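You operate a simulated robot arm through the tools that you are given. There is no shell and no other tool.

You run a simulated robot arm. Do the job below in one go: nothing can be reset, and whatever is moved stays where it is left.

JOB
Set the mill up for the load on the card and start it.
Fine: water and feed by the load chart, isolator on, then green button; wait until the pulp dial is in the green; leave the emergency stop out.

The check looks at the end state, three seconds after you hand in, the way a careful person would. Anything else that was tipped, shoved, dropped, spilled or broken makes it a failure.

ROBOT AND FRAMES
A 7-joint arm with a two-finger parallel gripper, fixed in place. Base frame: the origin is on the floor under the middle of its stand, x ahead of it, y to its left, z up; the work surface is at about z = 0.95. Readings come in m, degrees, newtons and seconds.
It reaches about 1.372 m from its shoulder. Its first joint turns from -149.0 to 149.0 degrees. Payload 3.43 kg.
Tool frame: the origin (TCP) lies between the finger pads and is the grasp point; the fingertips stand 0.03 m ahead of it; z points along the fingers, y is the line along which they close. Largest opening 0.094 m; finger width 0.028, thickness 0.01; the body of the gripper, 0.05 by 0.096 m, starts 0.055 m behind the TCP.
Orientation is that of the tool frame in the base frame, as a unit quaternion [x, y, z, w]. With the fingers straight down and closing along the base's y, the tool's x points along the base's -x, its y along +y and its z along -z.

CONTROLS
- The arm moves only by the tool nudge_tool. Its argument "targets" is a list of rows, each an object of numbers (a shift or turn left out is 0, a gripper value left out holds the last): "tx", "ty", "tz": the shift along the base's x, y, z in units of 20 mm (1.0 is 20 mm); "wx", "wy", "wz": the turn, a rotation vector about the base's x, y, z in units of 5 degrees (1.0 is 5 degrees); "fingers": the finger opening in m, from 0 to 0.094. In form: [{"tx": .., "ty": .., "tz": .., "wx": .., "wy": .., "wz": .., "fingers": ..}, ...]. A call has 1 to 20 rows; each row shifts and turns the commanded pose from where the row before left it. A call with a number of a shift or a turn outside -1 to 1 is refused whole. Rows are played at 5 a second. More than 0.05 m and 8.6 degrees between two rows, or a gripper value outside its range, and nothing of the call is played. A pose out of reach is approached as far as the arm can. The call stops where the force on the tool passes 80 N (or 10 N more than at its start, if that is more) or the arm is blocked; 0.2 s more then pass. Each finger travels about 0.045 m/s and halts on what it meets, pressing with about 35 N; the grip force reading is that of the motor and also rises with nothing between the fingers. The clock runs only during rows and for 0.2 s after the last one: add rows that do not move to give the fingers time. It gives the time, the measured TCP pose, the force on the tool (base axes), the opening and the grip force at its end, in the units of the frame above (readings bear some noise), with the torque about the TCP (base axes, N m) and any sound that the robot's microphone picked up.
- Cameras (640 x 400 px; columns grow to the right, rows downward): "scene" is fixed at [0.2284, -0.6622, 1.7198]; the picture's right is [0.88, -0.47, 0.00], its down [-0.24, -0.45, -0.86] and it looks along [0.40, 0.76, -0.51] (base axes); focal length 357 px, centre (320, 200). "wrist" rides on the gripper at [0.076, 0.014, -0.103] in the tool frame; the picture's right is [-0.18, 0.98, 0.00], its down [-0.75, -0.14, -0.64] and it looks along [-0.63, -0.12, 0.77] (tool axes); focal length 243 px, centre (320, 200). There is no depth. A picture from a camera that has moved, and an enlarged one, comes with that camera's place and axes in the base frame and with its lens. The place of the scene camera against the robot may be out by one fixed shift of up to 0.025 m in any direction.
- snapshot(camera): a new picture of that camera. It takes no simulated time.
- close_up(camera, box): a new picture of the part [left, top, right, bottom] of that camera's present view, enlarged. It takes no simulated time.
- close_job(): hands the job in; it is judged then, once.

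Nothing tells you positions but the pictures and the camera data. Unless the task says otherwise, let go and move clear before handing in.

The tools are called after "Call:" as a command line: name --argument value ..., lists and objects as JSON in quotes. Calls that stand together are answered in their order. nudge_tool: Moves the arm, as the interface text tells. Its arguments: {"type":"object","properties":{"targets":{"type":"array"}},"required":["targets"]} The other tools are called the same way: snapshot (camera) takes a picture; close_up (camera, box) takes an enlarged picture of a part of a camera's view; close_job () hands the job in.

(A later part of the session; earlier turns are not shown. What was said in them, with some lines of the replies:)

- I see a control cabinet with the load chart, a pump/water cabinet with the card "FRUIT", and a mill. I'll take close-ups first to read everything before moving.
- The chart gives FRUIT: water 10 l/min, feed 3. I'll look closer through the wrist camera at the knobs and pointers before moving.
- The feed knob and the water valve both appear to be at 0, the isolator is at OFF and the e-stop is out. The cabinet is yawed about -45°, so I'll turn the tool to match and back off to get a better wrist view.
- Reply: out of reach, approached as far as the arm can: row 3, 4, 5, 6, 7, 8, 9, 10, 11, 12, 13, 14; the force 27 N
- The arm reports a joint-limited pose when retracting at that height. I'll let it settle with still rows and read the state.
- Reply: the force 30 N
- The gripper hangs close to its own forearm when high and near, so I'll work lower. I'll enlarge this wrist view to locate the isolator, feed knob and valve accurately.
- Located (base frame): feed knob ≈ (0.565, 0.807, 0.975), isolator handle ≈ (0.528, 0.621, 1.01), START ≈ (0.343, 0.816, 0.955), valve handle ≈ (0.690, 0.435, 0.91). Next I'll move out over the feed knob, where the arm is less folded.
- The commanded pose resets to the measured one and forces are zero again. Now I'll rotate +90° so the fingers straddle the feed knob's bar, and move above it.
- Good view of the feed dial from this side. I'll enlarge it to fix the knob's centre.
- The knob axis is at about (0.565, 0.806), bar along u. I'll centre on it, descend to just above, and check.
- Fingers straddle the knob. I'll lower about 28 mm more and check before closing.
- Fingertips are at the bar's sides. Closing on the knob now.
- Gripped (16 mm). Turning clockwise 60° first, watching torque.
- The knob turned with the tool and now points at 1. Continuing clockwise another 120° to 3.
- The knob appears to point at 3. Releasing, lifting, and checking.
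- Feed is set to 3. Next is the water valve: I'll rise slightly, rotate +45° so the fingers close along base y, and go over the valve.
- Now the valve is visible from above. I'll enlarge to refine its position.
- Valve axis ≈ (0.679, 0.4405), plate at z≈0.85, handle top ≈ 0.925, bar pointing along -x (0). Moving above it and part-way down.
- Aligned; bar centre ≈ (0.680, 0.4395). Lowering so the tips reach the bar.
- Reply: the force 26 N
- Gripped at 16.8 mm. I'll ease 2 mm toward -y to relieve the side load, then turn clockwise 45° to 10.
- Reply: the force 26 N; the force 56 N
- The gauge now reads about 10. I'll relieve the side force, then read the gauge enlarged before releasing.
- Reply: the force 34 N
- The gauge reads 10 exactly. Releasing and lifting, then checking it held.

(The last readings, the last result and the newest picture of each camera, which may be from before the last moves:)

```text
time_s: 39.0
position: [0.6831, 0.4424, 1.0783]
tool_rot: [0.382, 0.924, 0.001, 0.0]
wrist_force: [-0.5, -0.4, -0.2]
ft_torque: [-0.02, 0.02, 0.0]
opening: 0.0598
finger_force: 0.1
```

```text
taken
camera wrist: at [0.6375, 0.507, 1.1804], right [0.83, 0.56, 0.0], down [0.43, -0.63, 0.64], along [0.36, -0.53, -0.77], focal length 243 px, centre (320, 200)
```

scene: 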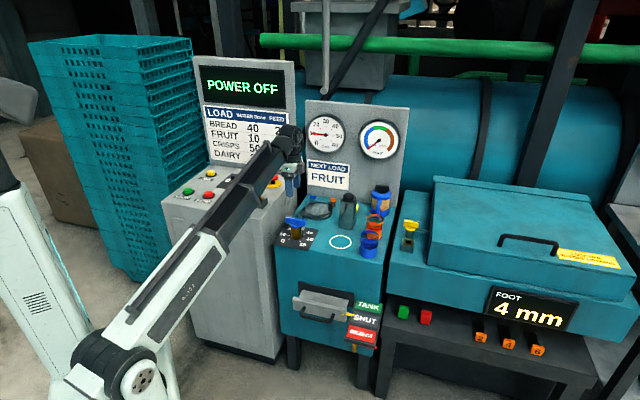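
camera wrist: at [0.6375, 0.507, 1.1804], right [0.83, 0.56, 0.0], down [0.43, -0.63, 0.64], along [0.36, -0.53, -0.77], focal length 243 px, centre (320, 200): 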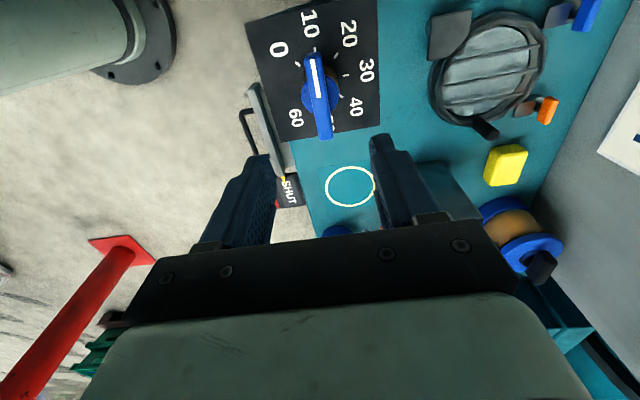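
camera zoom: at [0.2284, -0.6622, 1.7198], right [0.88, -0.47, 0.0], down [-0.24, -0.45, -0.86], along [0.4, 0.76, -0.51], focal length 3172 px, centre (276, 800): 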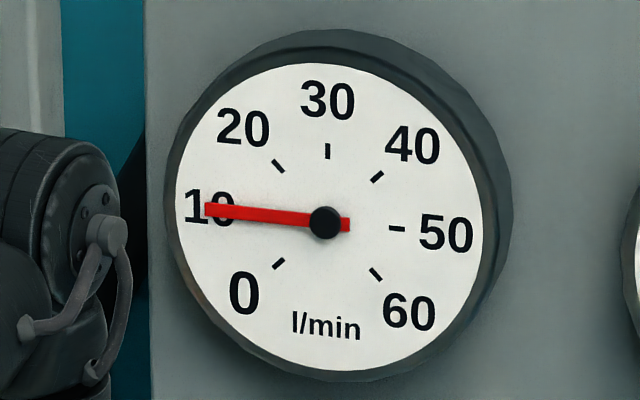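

Water holds at 10. Next the isolator: rotate the tool +90° (fingers closing along u) and move above its handle.

Call:
nudge_tool --targets '[{"tz": 0.5, "wz": 1}, {"tz": 0.5, "wz": 1}, {"tz": 0.2, "wz": 1}, {"wz": 1}, {"wz": 1}, {"wz": 1}, {"tx": -0.64, "ty": 0.74, "wz": 1}, {"tx": -0.64, "ty": 0.74, "wz": 1}, {"tx": -0.64, "ty": 0.74, "wz": 1}, {"tx": -0.64, "ty": 0.74, "wz": 1}, {"tx": -0.64, "ty": 0.74, "wz": 1}, {"tx": -0.64, "ty": 0.74, "wz": 1}, {"tx": -0.64, "ty": 0.74, "wz": 1}, {"tx": -0.64, "ty": 0.74, "wz": 1}, {"tx": -0.64, "ty": 0.74, "wz": 1}, {"tx": -0.64, "ty": 0.74, "wz": 1}, {"tx": -0.64, "ty": 0.74, "wz": 1}, {"tx": -0.64, "ty": 0.74, "wz": 1}, {}, {}]'

Call:
snapshot --camera "wrist"

Call:
close_up --camera "scene" --box '[180, 130, 320, 230]'

```text
time_s: 43.2
position: [0.5303, 0.6231, 1.0998]
tool_rot: [-0.382, 0.924, -0.001, 0.0]
wrist_force: [-0.4, -0.2, 0.9]
ft_torque: [0.01, -0.01, -0.01]
opening: 0.0598
finger_force: 0.1
```

```text
taken
camera wrist: at [0.4646, 0.578, 1.2028], right [-0.57, 0.82, 0.0], down [0.63, 0.43, 0.64], along [0.53, 0.36, -0.77], focal length 243 px, centre (320, 200)
```

wrist: 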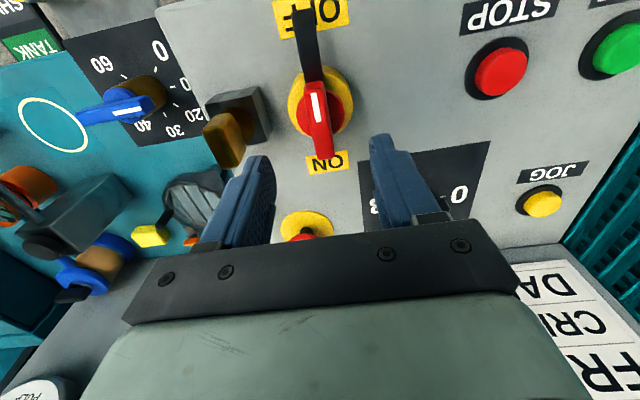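

```text
4.00 times, centred on (250, 180) of scene
camera zoom: at [0.2284, -0.6622, 1.7198], right [0.88, -0.47, 0.0], down [-0.24, -0.45, -0.86], along [0.4, 0.76, -0.51], focal length 1427 px, centre (600, 280)
```

zoom: 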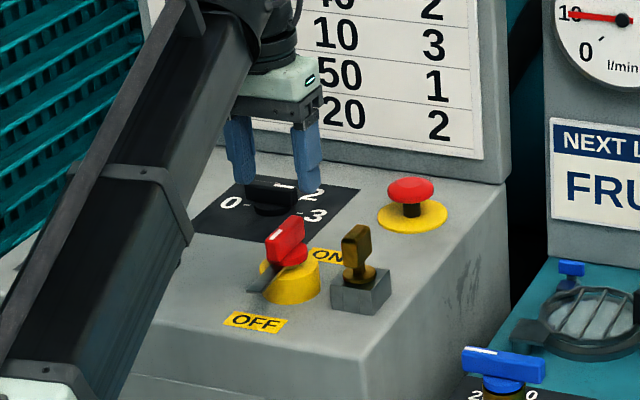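

Call:
close_up --camera "wrist" --box '[190, 0, 390, 190]'

```text
2.11 times, centred on (290, 95) of wrist
camera zoom: at [0.4646, 0.578, 1.2028], right [-0.57, 0.82, 0.0], down [0.63, 0.43, 0.64], along [0.53, 0.36, -0.77], focal length 511 px, centre (383, 421)
```

zoom: 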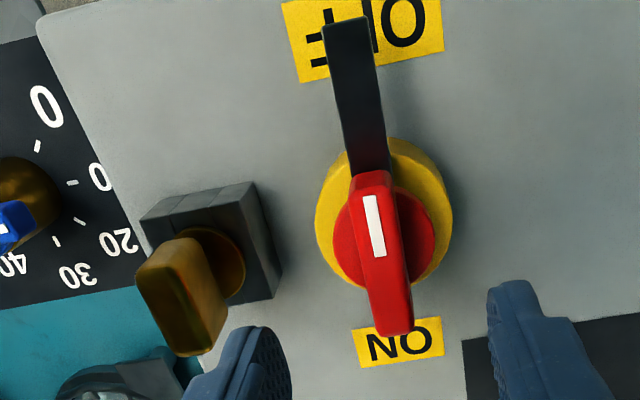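

The handle's centre is about (0.529, 0.6215), matching the TCP; the key is clear of the fingers. Lowering to the handle.

Call:
nudge_tool --targets '[{"tx": -0.05, "ty": -0.07, "tz": -1}, {"tz": -1}, {"tz": -1}, {"tz": -0.7}, {}, {}]'

Call:
snapshot --camera "wrist"

Call:
close_up --camera "scene" --box '[210, 150, 290, 220]'

```text
time_s: 44.6
position: [0.5284, 0.6191, 1.0275]
tool_rot: [-0.383, 0.924, 0.0, -0.001]
wrist_force: [-0.7, 0.2, 0.4]
ft_torque: [-0.01, -0.04, 0.0]
opening: 0.06
finger_force: 0.0
```

```text
taken
camera wrist: at [0.4625, 0.5756, 1.1294], right [-0.56, 0.83, 0.0], down [0.63, 0.43, 0.64], along [0.53, 0.36, -0.77], focal length 243 px, centre (320, 200)
```

wrist: 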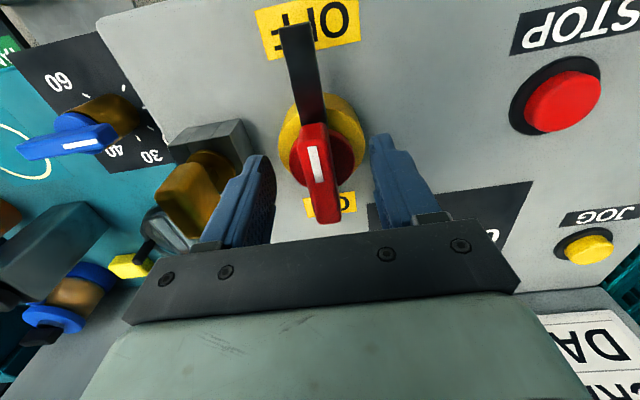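

```text
5.71 times, centred on (250, 185) of scene
camera zoom: at [0.2284, -0.6622, 1.7198], right [0.88, -0.47, 0.0], down [-0.24, -0.45, -0.86], along [0.4, 0.76, -0.51], focal length 2039 px, centre (720, 286)
```

zoom: 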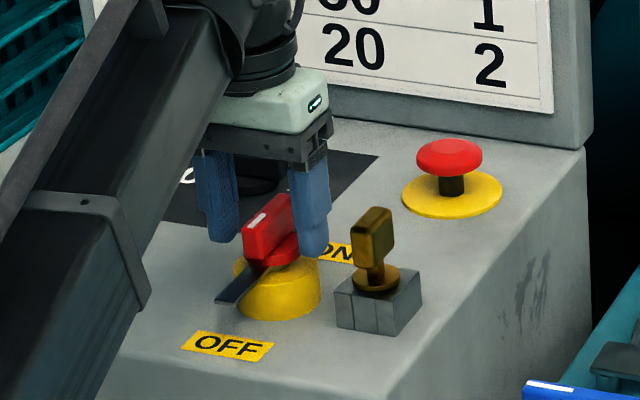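

Fingers straddle the red handle. Closing.

Call:
nudge_tool --targets '[{"tx": 0.04, "ty": 0.08, "tz": -0.1}, {"fingers": 0.0}, {}, {}, {}]'

Call:
snapshot --camera "wrist"

```text
time_s: 45.8
position: [0.5278, 0.6201, 1.0245]
tool_rot: [-0.383, 0.924, 0.0, 0.0]
wrist_force: [-0.8, 0.6, -0.2]
ft_torque: [0.12, -0.11, -0.01]
opening: 0.0206
finger_force: 44.7
```

```text
taken
camera wrist: at [0.4631, 0.5766, 1.1273], right [-0.56, 0.83, 0.0], down [0.63, 0.43, 0.64], along [0.53, 0.36, -0.77], focal length 243 px, centre (320, 200)
```

wrist: 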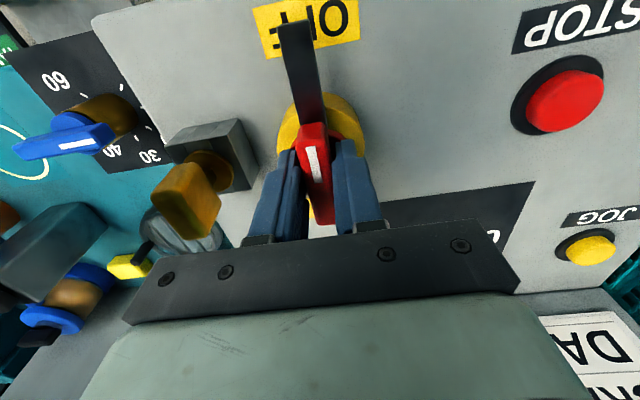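

Gripped (20.6 mm). Trying a small clockwise turn first (away from the key) and watching torque and the tab.

Call:
nudge_tool --targets '[{"wz": -1}, {"wz": -1}, {"wz": -1}, {"wz": -1}, {}]'

Call:
snapshot --camera "wrist"

Call:
close_up --camera "scene" --box '[210, 150, 290, 220]'

```text
time_s: 47.0
position: [0.5282, 0.6199, 1.0247]
tool_rot: [-0.217, 0.976, 0.0, 0.0]
wrist_force: [0.4, -3.4, -5.1]
ft_torque: [0.11, -0.15, 1.83]
opening: 0.0289
finger_force: 45.4
```

```text
taken
camera wrist: at [0.4521, 0.6015, 1.1276], right [-0.25, 0.97, 0.0], down [0.74, 0.19, 0.64], along [0.62, 0.16, -0.77], focal length 243 px, centre (320, 200)
```

wrist: 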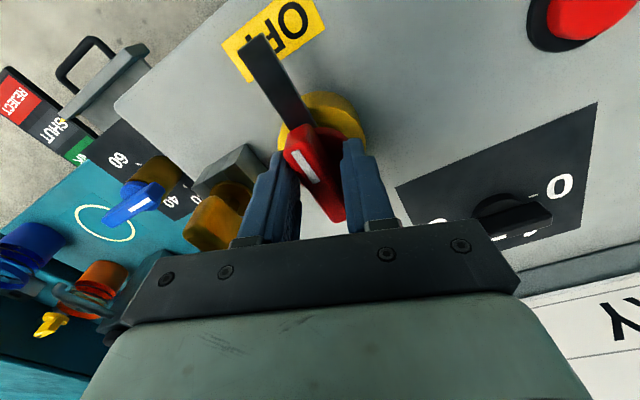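

```text
5.71 times, centred on (250, 185) of scene
camera zoom: at [0.2284, -0.6622, 1.7198], right [0.88, -0.47, 0.0], down [-0.24, -0.45, -0.86], along [0.4, 0.76, -0.51], focal length 2039 px, centre (720, 286)
```

zoom: 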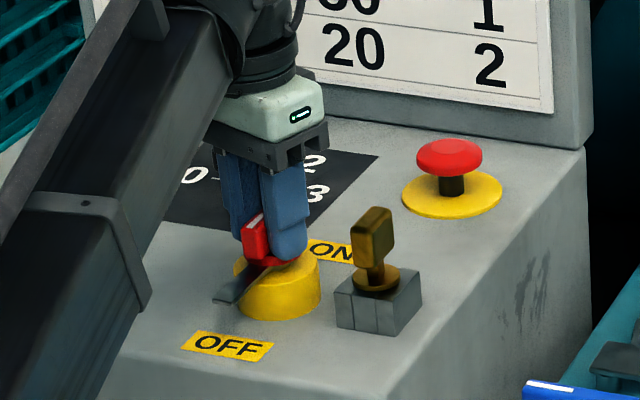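

Clockwise is blocked (torque builds, handle stays at OFF). I'll undo that and try counter-clockwise slowly, watching the tab relative to the key.

Call:
nudge_tool --targets '[{"wz": 1}, {"wz": 1}, {"wz": 1}, {"wz": 1}, {"wz": 1}, {"wz": 1}, {"wz": 1}, {}]'

Call:
snapshot --camera "wrist"

Call:
close_up --camera "scene" --box '[210, 150, 290, 220]'

```text
time_s: 48.8
position: [0.5286, 0.62, 1.0246]
tool_rot: [-0.5, 0.866, -0.001, 0.001]
wrist_force: [17.9, -10.5, 7.8]
ft_torque: [-0.42, 0.12, -0.09]
opening: 0.0205
finger_force: 44.8
```

```text
taken
camera wrist: at [0.477, 0.5616, 1.1277], right [-0.76, 0.65, 0.0], down [0.5, 0.58, 0.64], along [0.42, 0.49, -0.77], focal length 243 px, centre (320, 200)
```

wrist: 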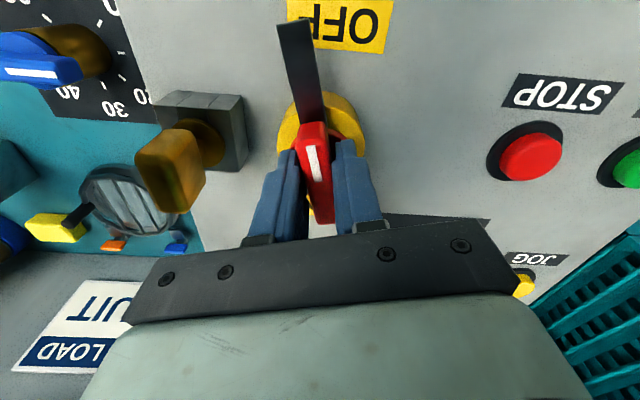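

```text
5.71 times, centred on (250, 185) of scene
camera zoom: at [0.2284, -0.6622, 1.7198], right [0.88, -0.47, 0.0], down [-0.24, -0.45, -0.86], along [0.4, 0.76, -0.51], focal length 2039 px, centre (720, 286)
```

zoom: 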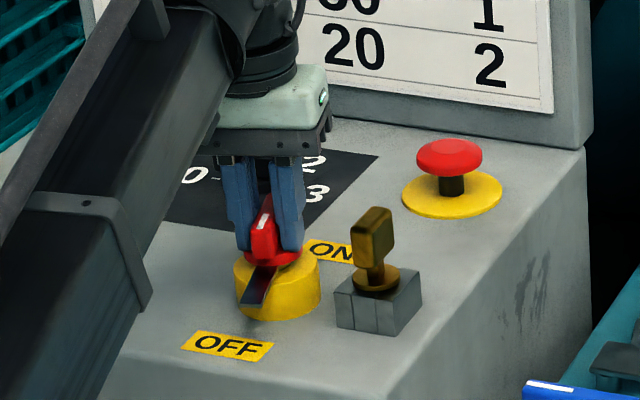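

Counter-clockwise works: handle and tab turned 15° together. Continuing in small steps, checking that the tab clears the key.

Call:
nudge_tool --targets '[{"wz": 1}, {"wz": 1}, {"wz": 1}, {"wz": 1}, {"wz": 1}, {"wz": 1}, {"wz": 1}, {"wz": 1}, {}]'

Call:
snapshot --camera "wrist"

Call:
close_up --camera "scene" --box '[210, 150, 290, 220]'

```text
time_s: 50.8
position: [0.5303, 0.6198, 1.0245]
tool_rot: [0.766, -0.643, 0.002, 0.0]
wrist_force: [23.2, -16.0, 5.0]
ft_torque: [1.13, 0.23, -0.03]
opening: 0.0203
finger_force: 44.8
```

```text
taken
camera wrist: at [0.5283, 0.5426, 1.1278], right [-1.0, 0.01, 0.0], down [0.01, 0.77, 0.64], along [0.01, 0.64, -0.77], focal length 243 px, centre (320, 200)
```

wrist: 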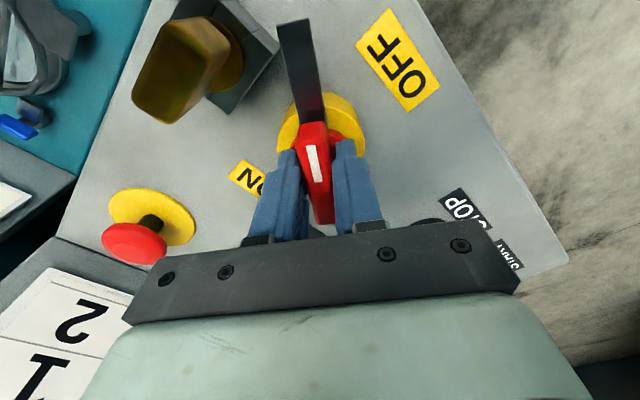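

```text
5.71 times, centred on (250, 185) of scene
camera zoom: at [0.2284, -0.6622, 1.7198], right [0.88, -0.47, 0.0], down [-0.24, -0.45, -0.86], along [0.4, 0.76, -0.51], focal length 2039 px, centre (720, 286)
```

zoom: 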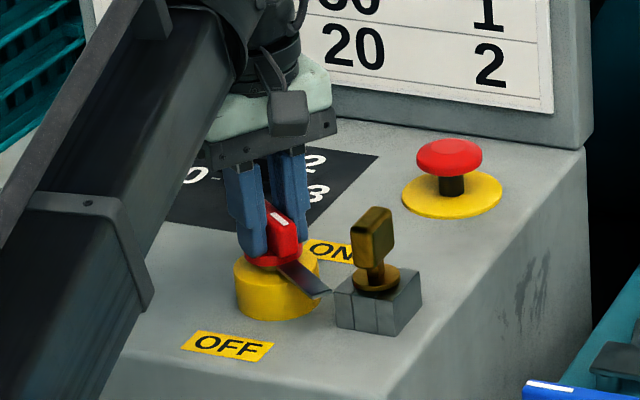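

Call:
close_up --camera "wrist" --box '[120, 0, 360, 160]'

Call:
close_up --camera "scene" --box '[245, 180, 285, 212]'

```text
2.50 times, centred on (240, 80) of wrist
camera zoom: at [0.5283, 0.5426, 1.1278], right [-1.0, 0.01, 0.0], down [0.01, 0.77, 0.64], along [0.01, 0.64, -0.77], focal length 606 px, centre (520, 500)
```

zoom: 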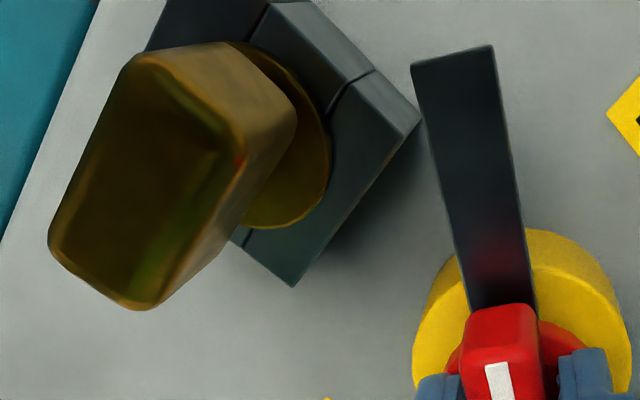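

```text
12.50 times, centred on (265, 196) of scene
camera zoom: at [0.2284, -0.6622, 1.7198], right [0.88, -0.47, 0.0], down [-0.24, -0.45, -0.86], along [0.4, 0.76, -0.51], focal length 4461 px, centre (1008, 250)
```

zoom: 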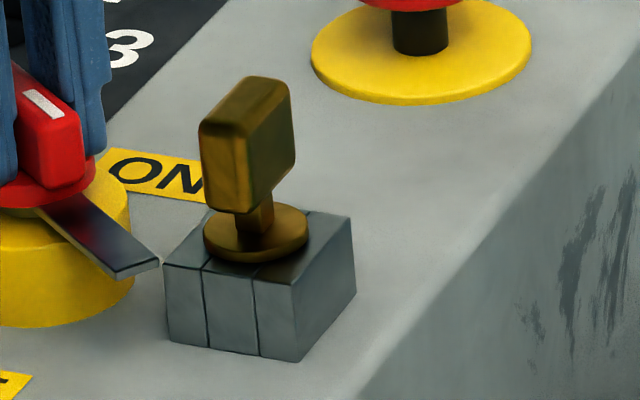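

The tab sits slightly higher than the key block and should pass over it, under the key head. I'll continue in small steps and monitor.

Call:
nudge_tool --targets '[{"wz": 1}, {"wz": 1}, {"wz": 1}, {}]'

Call:
close_up --camera "scene" --box '[235, 175, 285, 212]'

Call:
snapshot --camera "wrist"

```text
time_s: 51.8
position: [0.5309, 0.6192, 1.0253]
tool_rot: [0.843, -0.538, 0.003, -0.001]
wrist_force: [36.3, -11.8, 4.5]
ft_torque: [0.95, 0.4, -0.04]
opening: 0.0204
finger_force: 44.7
```

```text
10.81 times, centred on (260, 194) of scene
camera zoom: at [0.2284, -0.6622, 1.7198], right [0.88, -0.47, 0.0], down [-0.24, -0.45, -0.86], along [0.4, 0.76, -0.51], focal length 3858 px, centre (969, 270)
```

zoom: 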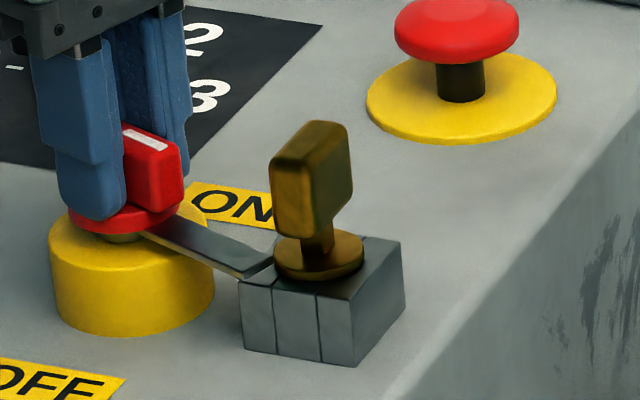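

```text
taken
camera wrist: at [0.5485, 0.5453, 1.1279], right [-0.97, -0.25, 0.0], down [-0.19, 0.74, 0.64], along [-0.16, 0.62, -0.77], focal length 243 px, centre (320, 200)
```

wrist: 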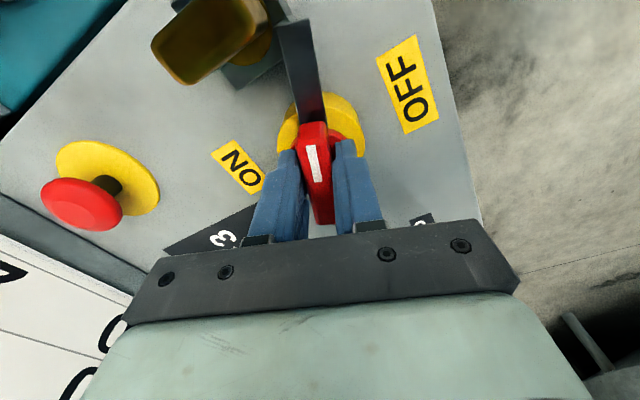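

Call:
nudge_tool --targets '[{"tx": 0.1}, {"wz": 1}, {"wz": 1}, {}]'

Call:
close_up --camera "scene" --box '[235, 175, 285, 212]'

Call:
close_up --camera "scene" --box '[195, 60, 295, 130]'

```text
time_s: 52.8
position: [0.5327, 0.6209, 1.0254]
tool_rot: [0.887, -0.462, 0.001, -0.001]
wrist_force: [21.0, -0.5, 9.4]
ft_torque: [-1.07, -0.79, 0.04]
opening: 0.0204
finger_force: 45.5
```

```text
10.81 times, centred on (260, 194) of scene
camera zoom: at [0.2284, -0.6622, 1.7198], right [0.88, -0.47, 0.0], down [-0.24, -0.45, -0.86], along [0.4, 0.76, -0.51], focal length 3858 px, centre (969, 270)
```

zoom: 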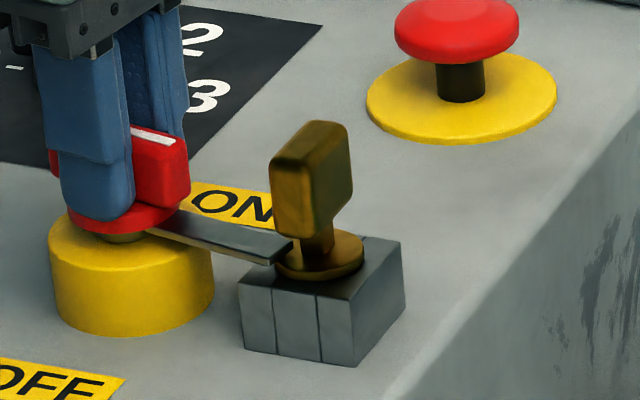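

```text
5.71 times, centred on (245, 95) of scene
camera zoom: at [0.2284, -0.6622, 1.7198], right [0.88, -0.47, 0.0], down [-0.24, -0.45, -0.86], along [0.4, 0.76, -0.51], focal length 2039 px, centre (749, 800)
```

zoom: 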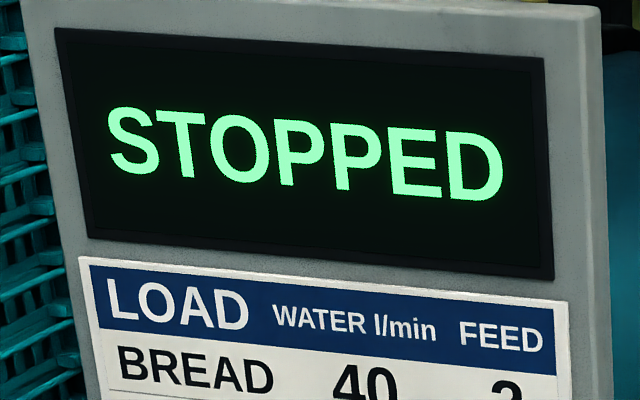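

The display now reads STOPPED, so power is on; the tab swings over the key collar as a trap. I'll finish to the 90° stop.

Call:
nudge_tool --targets '[{"wz": 1}, {"wz": 1}, {}]'

Call:
close_up --camera "scene" --box '[235, 175, 285, 212]'

```text
time_s: 53.6
position: [0.5319, 0.6213, 1.0243]
tool_rot: [0.924, -0.382, 0.0, 0.0]
wrist_force: [20.2, 1.7, 9.5]
ft_torque: [-0.85, -0.98, -0.05]
opening: 0.0204
finger_force: 45.1
```

```text
10.81 times, centred on (260, 194) of scene
camera zoom: at [0.2284, -0.6622, 1.7198], right [0.88, -0.47, 0.0], down [-0.24, -0.45, -0.86], along [0.4, 0.76, -0.51], focal length 3858 px, centre (969, 270)
```

zoom: 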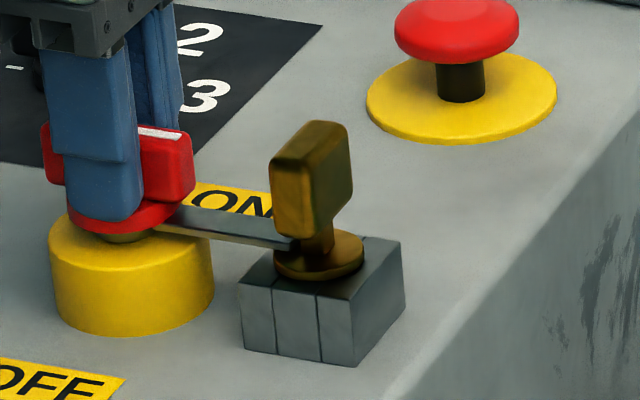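

Call:
nudge_tool --targets '[{"wz": 1}, {}, {}]'

Call:
snapshot --camera "wrist"

```text
time_s: 54.4
position: [0.5314, 0.621, 1.024]
tool_rot: [0.94, -0.342, -0.001, 0.0]
wrist_force: [15.0, 5.2, 4.5]
ft_torque: [-0.1, -0.12, -1.38]
opening: 0.0217
finger_force: 44.7
```

```text
taken
camera wrist: at [0.5795, 0.5611, 1.1276], right [-0.77, -0.63, 0.0], down [-0.49, 0.59, 0.64], along [-0.41, 0.5, -0.77], focal length 243 px, centre (320, 200)
```

wrist: 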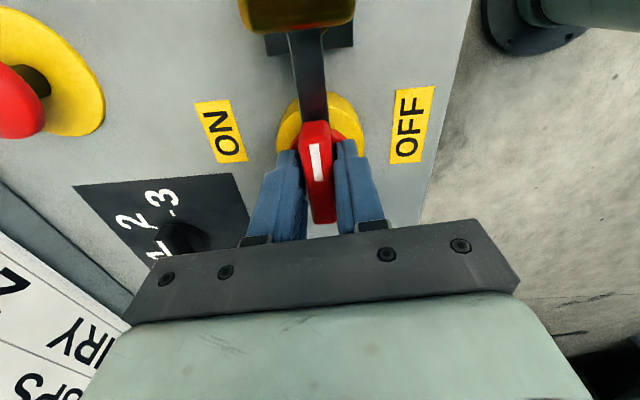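

The hard stop is at 90°, so the isolator is fully ON. Backing off the extra 5°, releasing and lifting straight up.

Call:
nudge_tool --targets '[{"wz": -1}, {"fingers": 0.06}, {}, {}, {"tz": 1}, {"tz": 1}, {"tz": 1}, {"tz": 1}, {"tz": 1}, {}]'

Call:
snapshot --camera "wrist"

Call:
snapshot --camera "scene"

```text
time_s: 56.6
position: [0.5292, 0.6201, 1.1225]
tool_rot: [0.924, -0.383, 0.001, 0.001]
wrist_force: [-1.0, 0.1, 0.0]
ft_torque: [0.0, 0.01, 0.01]
opening: 0.06
finger_force: 0.1
```

```text
taken
camera wrist: at [0.5717, 0.5562, 1.2257], right [-0.83, -0.56, 0.0], down [-0.43, 0.63, 0.64], along [-0.36, 0.53, -0.77], focal length 243 px, centre (320, 200)
```

wrist: 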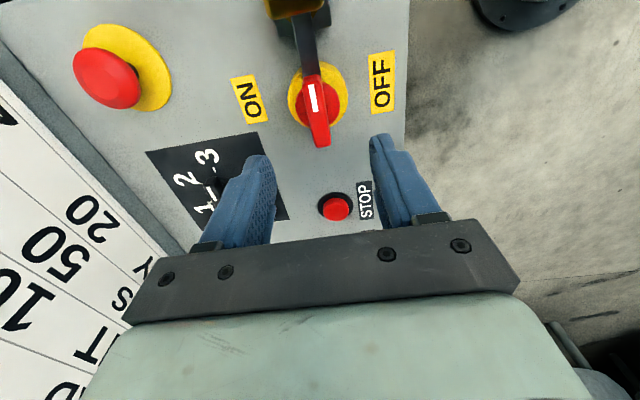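

```text
taken
```

scene: 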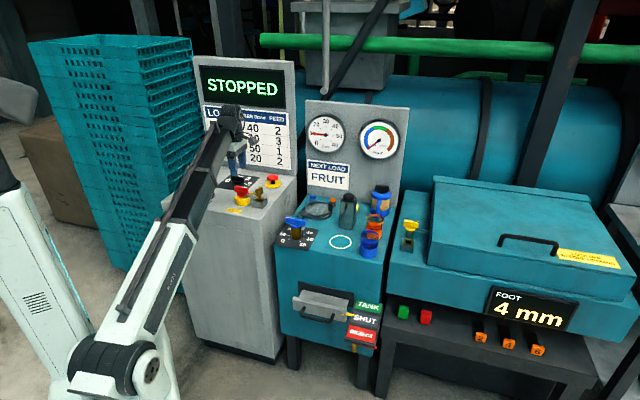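

Display reads STOPPED with isolator ON. Now I'll close the fingers and move toward START, stopping short to locate it and the crate stack.

Call:
nudge_tool --targets '[{"tx": -0.9, "ty": 0.93, "fingers": 0.0}, {"tx": -0.9, "ty": 0.93}, {"tx": -0.9, "ty": 0.93}, {"tx": -0.9, "ty": 0.93}, {"tx": -0.9, "ty": 0.93}, {"tx": -0.9, "ty": 0.93}, {}, {}]'

Call:
snapshot --camera "wrist"

Call:
snapshot --camera "scene"

```text
time_s: 58.4
position: [0.4216, 0.7327, 1.1242]
tool_rot: [0.924, -0.383, 0.0, 0.0]
wrist_force: [0.3, 0.3, 0.0]
ft_torque: [-0.02, 0.0, 0.02]
opening: 0.0
finger_force: 32.9
```

```text
taken
camera wrist: at [0.4635, 0.669, 1.2262], right [-0.83, -0.56, 0.0], down [-0.43, 0.63, 0.64], along [-0.36, 0.53, -0.77], focal length 243 px, centre (320, 200)
```

wrist: 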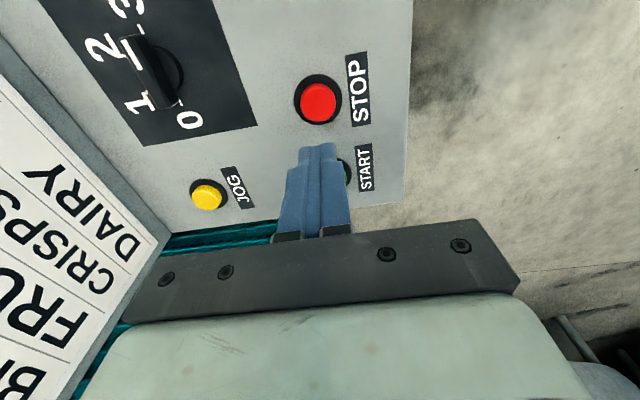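

```text
taken
```

scene: 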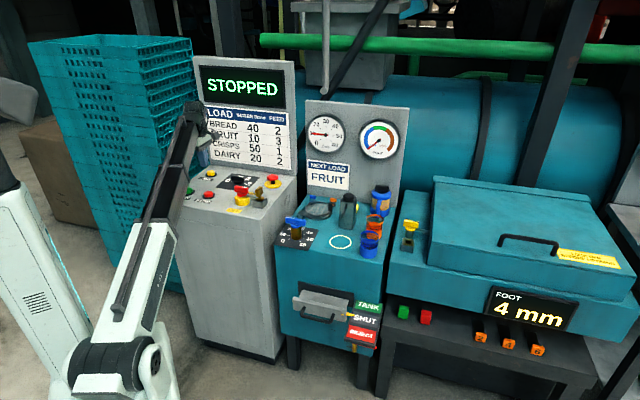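

START is partly behind the fingers; by geometry it's at about (0.344, 0.815). Before going there I'll check how close the crate stack is.

Call:
close_up --camera "scene" --box '[20, 20, 240, 300]'

Call:
close_up --camera "wrist" --box '[150, 100, 450, 260]'

```text
1.43 times, centred on (130, 160) of scene
camera zoom: at [0.2284, -0.6622, 1.7198], right [0.88, -0.47, 0.0], down [-0.24, -0.45, -0.86], along [0.4, 0.76, -0.51], focal length 510 px, centre (591, 257)
```

zoom: 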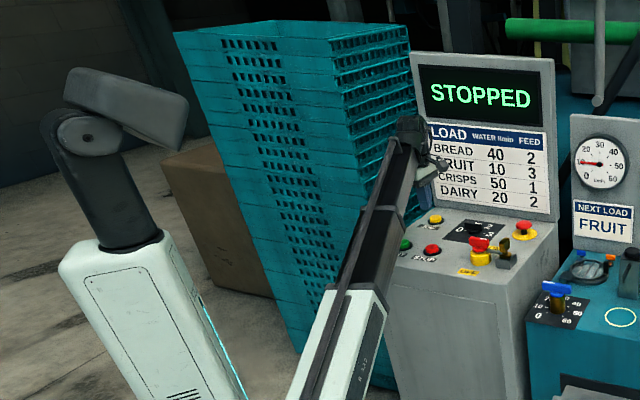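

```text
2.13 times, centred on (300, 180) of wrist
camera zoom: at [0.4635, 0.669, 1.2262], right [-0.83, -0.56, 0.0], down [-0.43, 0.63, 0.64], along [-0.36, 0.53, -0.77], focal length 518 px, centre (363, 243)
```

zoom: 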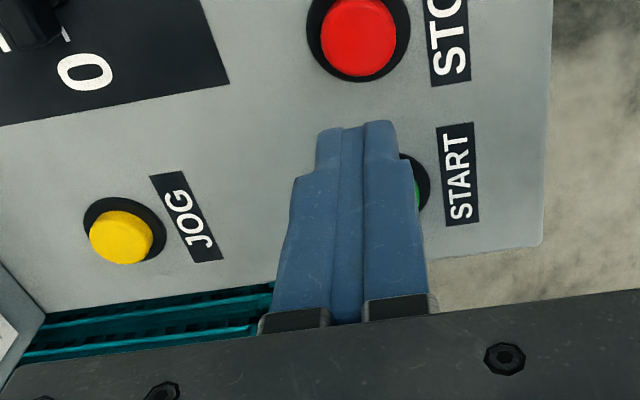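

The stack lies outside the cabinet's left edge and behind START, so the gripper has room. Moving over START and part-way down.

Call:
nudge_tool --targets '[{"tx": -0.776, "ty": 0.823}, {"tx": -0.776, "ty": 0.823}, {"tx": -0.776, "ty": 0.823}, {"tx": -0.776, "ty": 0.823}, {"tx": -0.776, "ty": 0.823}, {"tz": -1}, {"tz": -1}, {"tz": -1}, {"tz": -1}, {}, {}]'

Call:
snapshot --camera "wrist"

Call:
close_up --camera "scene" --box '[140, 120, 260, 220]'

```text
time_s: 60.8
position: [0.3446, 0.8171, 1.0448]
tool_rot: [0.924, -0.383, 0.0, 0.001]
wrist_force: [0.2, -0.1, -1.1]
ft_torque: [0.0, 0.01, 0.01]
opening: 0.0
finger_force: 33.0
```

```text
taken
camera wrist: at [0.3872, 0.7529, 1.1484], right [-0.83, -0.56, 0.0], down [-0.43, 0.63, 0.64], along [-0.36, 0.53, -0.77], focal length 243 px, centre (320, 200)
```

wrist: 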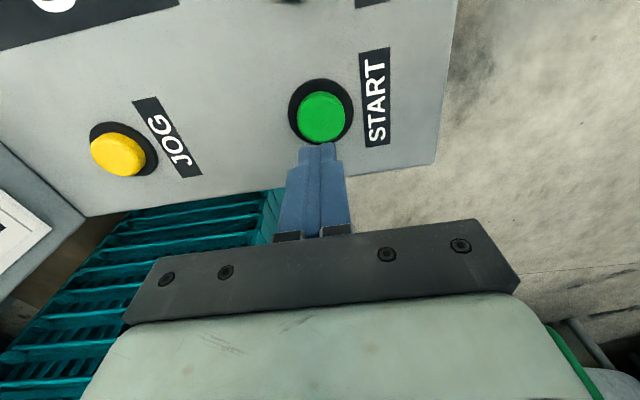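

```text
4.00 times, centred on (200, 170) of scene
camera zoom: at [0.2284, -0.6622, 1.7198], right [0.88, -0.47, 0.0], down [-0.24, -0.45, -0.86], along [0.4, 0.76, -0.51], focal length 1427 px, centre (800, 320)
```

zoom: 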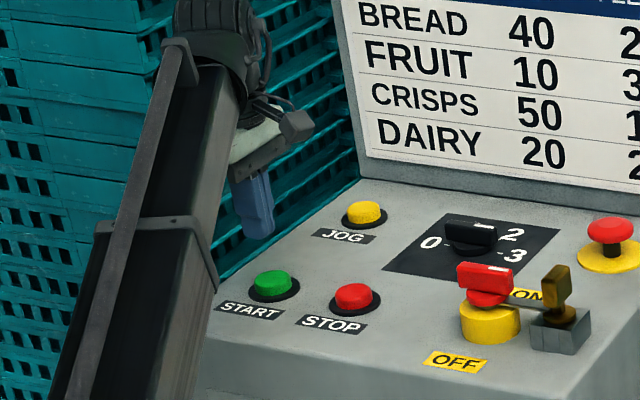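

START centre ≈ (0.344, 0.814, top ≈ 0.955) — the TCP is within 3 mm. Correcting and lowering to just above contact, then pressing in small steps.

Call:
nudge_tool --targets '[{"ty": -0.14, "tz": -1}, {"tz": -1}, {"tz": -0.6}, {}, {}]'

Call:
close_up --camera "scene" --box '[160, 150, 240, 215]'

Call:
snapshot --camera "wrist"

```text
time_s: 62.0
position: [0.3437, 0.8116, 0.9925]
tool_rot: [0.924, -0.383, 0.0, 0.0]
wrist_force: [-1.5, 0.6, 2.8]
ft_torque: [-0.01, 0.02, -0.04]
opening: 0.0
finger_force: 32.5
heard: click
```

```text
6.15 times, centred on (200, 182) of scene
camera zoom: at [0.2284, -0.6622, 1.7198], right [0.88, -0.47, 0.0], down [-0.24, -0.45, -0.86], along [0.4, 0.76, -0.51], focal length 2196 px, centre (1058, 308)
```

zoom: 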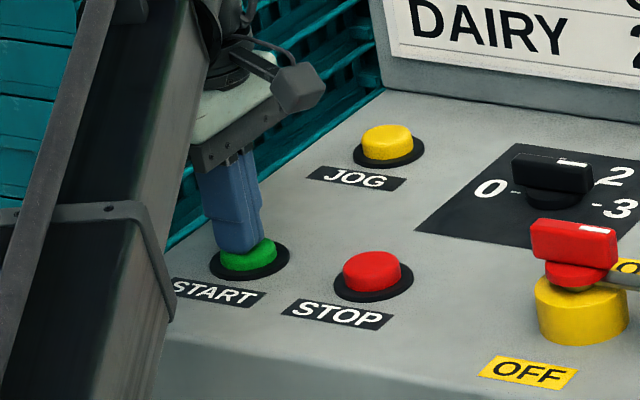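

```text
taken
camera wrist: at [0.3857, 0.7483, 1.0956], right [-0.83, -0.56, 0.0], down [-0.43, 0.63, 0.64], along [-0.36, 0.53, -0.77], focal length 243 px, centre (320, 200)
```

wrist: 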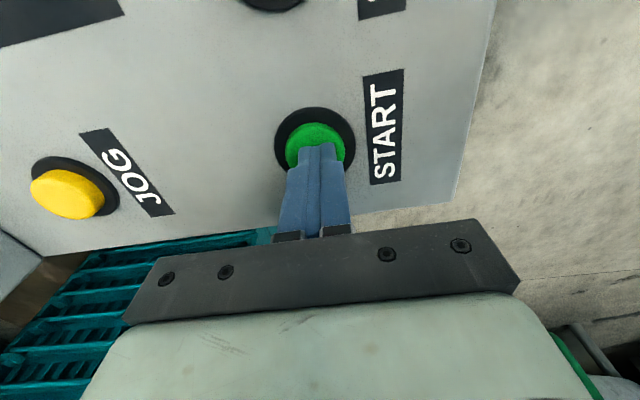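

A click was heard and there is light contact with START. Let me read the display.

Call:
close_up --camera "scene" --box '[195, 50, 425, 190]'

```text
2.78 times, centred on (310, 120) of scene
camera zoom: at [0.2284, -0.6622, 1.7198], right [0.88, -0.47, 0.0], down [-0.24, -0.45, -0.86], along [0.4, 0.76, -0.51], focal length 993 px, centre (348, 423)
```

zoom: 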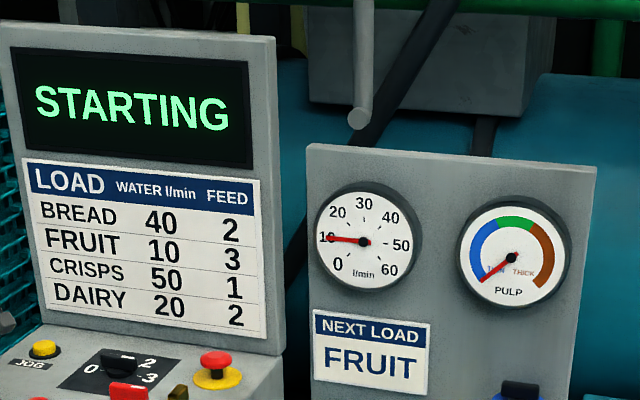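

The mill shows STARTING. I'll lift off the button straight up and then wait for the pulp dial.

Call:
nudge_tool --targets '[{"tz": 1}, {"tz": 1}, {"tz": 1}, {"tz": 1}, {"tz": 1}, {"tz": 1}, {}, {}, {}, {}, {}, {}]'

Call:
close_up --camera "scene" --box '[195, 50, 425, 190]'

```text
time_s: 64.6
position: [0.3467, 0.8118, 1.1126]
tool_rot: [0.924, -0.383, 0.0, 0.0]
wrist_force: [0.2, 0.9, -0.4]
ft_torque: [-0.03, -0.02, 0.0]
opening: 0.0001
finger_force: 33.0
```

```text
2.78 times, centred on (310, 120) of scene
camera zoom: at [0.2284, -0.6622, 1.7198], right [0.88, -0.47, 0.0], down [-0.24, -0.45, -0.86], along [0.4, 0.76, -0.51], focal length 993 px, centre (348, 423)
```

zoom: 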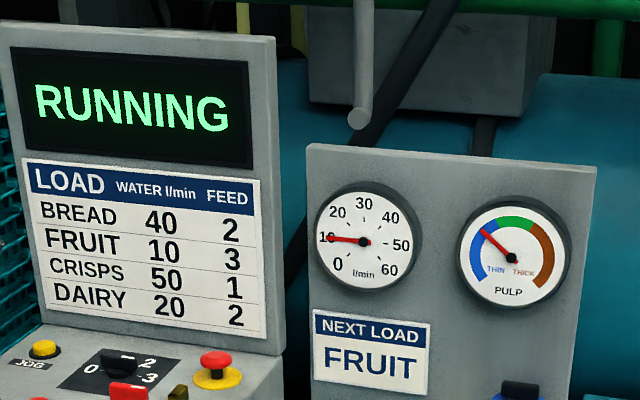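

RUNNING, and the pulp needle is climbing out of the blue toward the green. I'll open the fingers and wait with still rows.

Call:
nudge_tool --targets '[{"fingers": 0.05}, {}, {}, {}, {}, {}, {}, {}, {}, {}]'

Call:
close_up --camera "scene" --box '[355, 115, 405, 165]'

```text
time_s: 66.8
position: [0.3459, 0.812, 1.1122]
tool_rot: [0.924, -0.383, -0.001, 0.0]
wrist_force: [0.2, 0.5, -0.5]
ft_torque: [0.02, 0.01, 0.0]
opening: 0.0499
finger_force: 0.1
```

```text
8.00 times, centred on (380, 140) of scene
camera zoom: at [0.2284, -0.6622, 1.7198], right [0.88, -0.47, 0.0], down [-0.24, -0.45, -0.86], along [0.4, 0.76, -0.51], focal length 2855 px, centre (-160, 680)
```

zoom: 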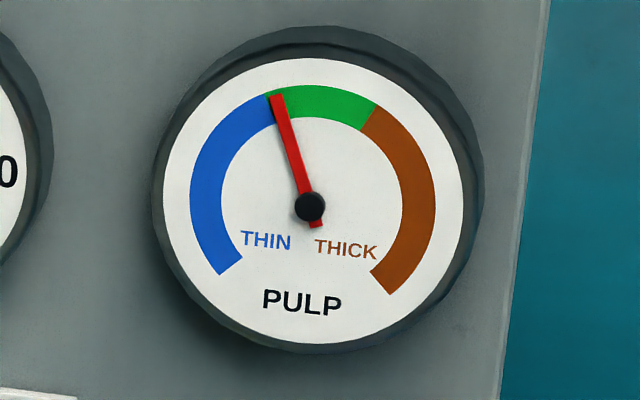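

The needle is just reaching the green's lower edge. I'll wait until it settles.

Call:
nudge_tool --targets '[{}, {}, {}, {}, {}, {}, {}, {}, {}, {}, {}, {}, {}, {}, {}]'

Call:
close_up --camera "scene" --box '[355, 115, 405, 165]'

Call:
nudge_tool --targets '[{}, {}, {}, {}, {}, {}, {}, {}, {}, {}, {}, {}, {}, {}, {}, {}, {}, {}, {}, {}]'

Call:
close_up --camera "scene" --box '[355, 115, 405, 165]'

Call:
snapshot --camera "scene"

```text
time_s: 70.0
position: [0.3464, 0.8119, 1.1126]
tool_rot: [0.924, -0.383, 0.0, 0.001]
wrist_force: [0.7, -0.1, -0.1]
ft_torque: [0.02, 0.01, 0.02]
opening: 0.0501
finger_force: 0.1
```

```text
8.00 times, centred on (380, 140) of scene
camera zoom: at [0.2284, -0.6622, 1.7198], right [0.88, -0.47, 0.0], down [-0.24, -0.45, -0.86], along [0.4, 0.76, -0.51], focal length 2855 px, centre (-160, 680)
```

zoom: 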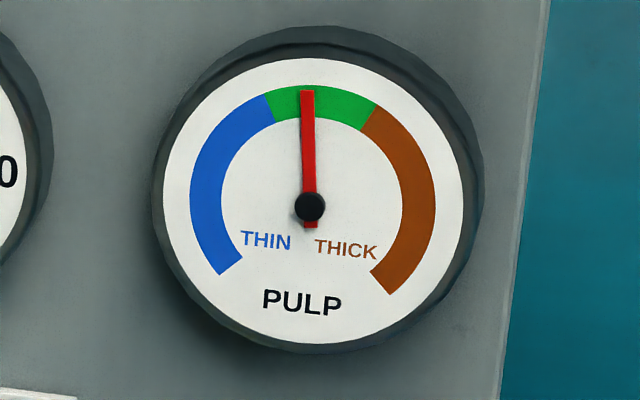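

```text
time_s: 74.2
position: [0.3461, 0.8106, 1.1124]
tool_rot: [0.924, -0.383, 0.0, 0.0]
wrist_force: [0.7, 0.5, 0.6]
ft_torque: [-0.01, -0.03, 0.01]
opening: 0.0501
finger_force: 0.0
```

```text
8.00 times, centred on (380, 140) of scene
camera zoom: at [0.2284, -0.6622, 1.7198], right [0.88, -0.47, 0.0], down [-0.24, -0.45, -0.86], along [0.4, 0.76, -0.51], focal length 2855 px, centre (-160, 680)
```

zoom: 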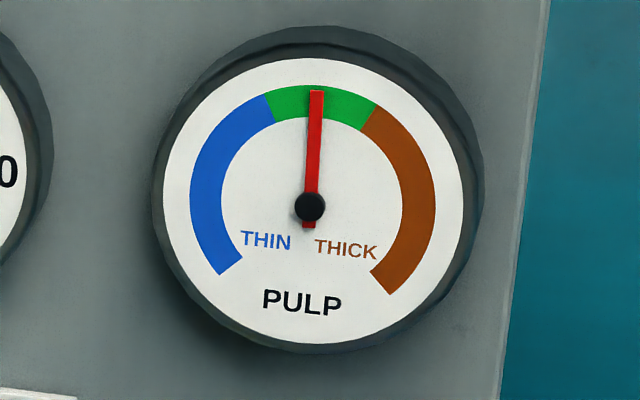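

```text
taken
```

scene: 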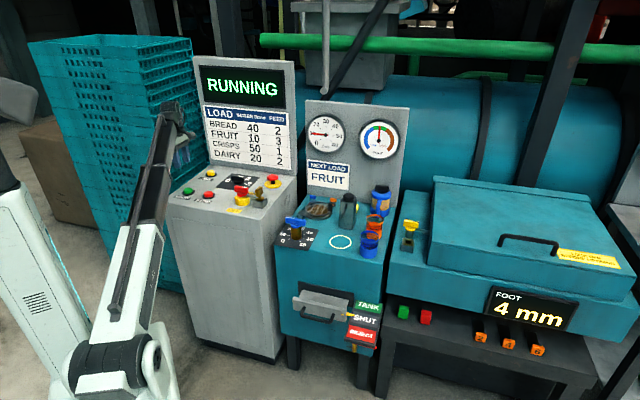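

The needle has settled in the middle of the green with RUNNING shown. A final wait and check of all the controls.

Call:
nudge_tool --targets '[{}, {}, {}, {}, {}, {}, {}, {}, {}, {}, {}, {}, {}, {}, {}, {}, {}, {}, {}, {}]'

Call:
close_up --camera "scene" --box '[170, 60, 430, 225]'

Call:
close_up --camera "scene" --box '[165, 160, 305, 250]'

Call:
close_up --camera "scene" --box '[265, 180, 425, 280]'

```text
time_s: 78.4
position: [0.3458, 0.8112, 1.1124]
tool_rot: [0.924, -0.382, 0.001, 0.0]
wrist_force: [0.6, 0.2, -0.1]
ft_torque: [0.02, 0.0, -0.03]
opening: 0.0501
finger_force: 0.2
```

```text
2.42 times, centred on (300, 142) of scene
camera zoom: at [0.2284, -0.6622, 1.7198], right [0.88, -0.47, 0.0], down [-0.24, -0.45, -0.86], along [0.4, 0.76, -0.51], focal length 865 px, centre (368, 339)
```

zoom: 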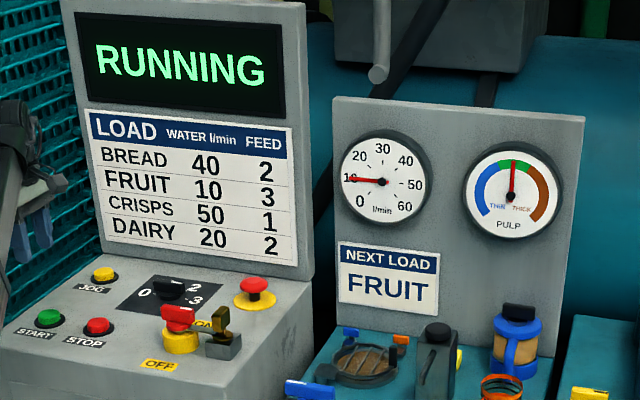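

```text
4.44 times, centred on (235, 205) of scene
camera zoom: at [0.2284, -0.6622, 1.7198], right [0.88, -0.47, 0.0], down [-0.24, -0.45, -0.86], along [0.4, 0.76, -0.51], focal length 1586 px, centre (698, 178)
```

zoom: 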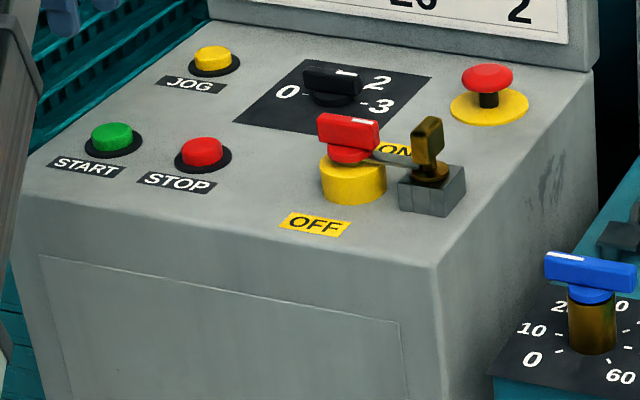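

```text
4.00 times, centred on (345, 230) of scene
camera zoom: at [0.2284, -0.6622, 1.7198], right [0.88, -0.47, 0.0], down [-0.24, -0.45, -0.86], along [0.4, 0.76, -0.51], focal length 1427 px, centre (220, 80)
```

zoom: 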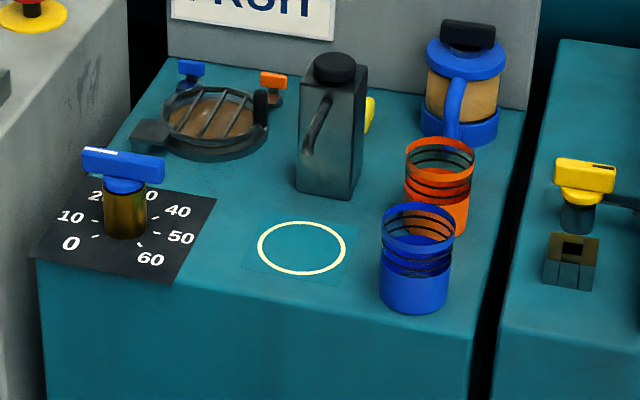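

Everything is where it should be. The display reads RUNNING, water is at 10, feed at 3, the isolator is ON and the e-stop is out. The pulp needle is steady in the green, nothing else was disturbed, and the arm is clear, so I'm handing in.

Call:
close_job

```text
The job is handed in.
```

The mill is running on the FRUIT load, and I have handed the job in.

| Item | State at hand-in |
|---|---|
| Water | 10 l/min, as the chart asks; the gauge needle sits on 10 |
| Feed | 3, as the chart asks |
| Isolator | ON, turned counter-clockwise to its stop at 90° |
| Start button | pressed; a click was heard and the display went from STARTING to RUNNING |
| Pulp dial | steady near the middle of the green |
| Emergency stop | out, not touched |

The isolator's ON stop is a quarter turn from OFF, so its handle points toward the key instead of at the ON label. The display changed from POWER OFF to STOPPED as it turned. I first tried the isolator clockwise; it held at OFF, so I went the other way.

In the final pictures nothing else had been moved or spilled. The arm had let go and was raised above the start button, clear of the controls.
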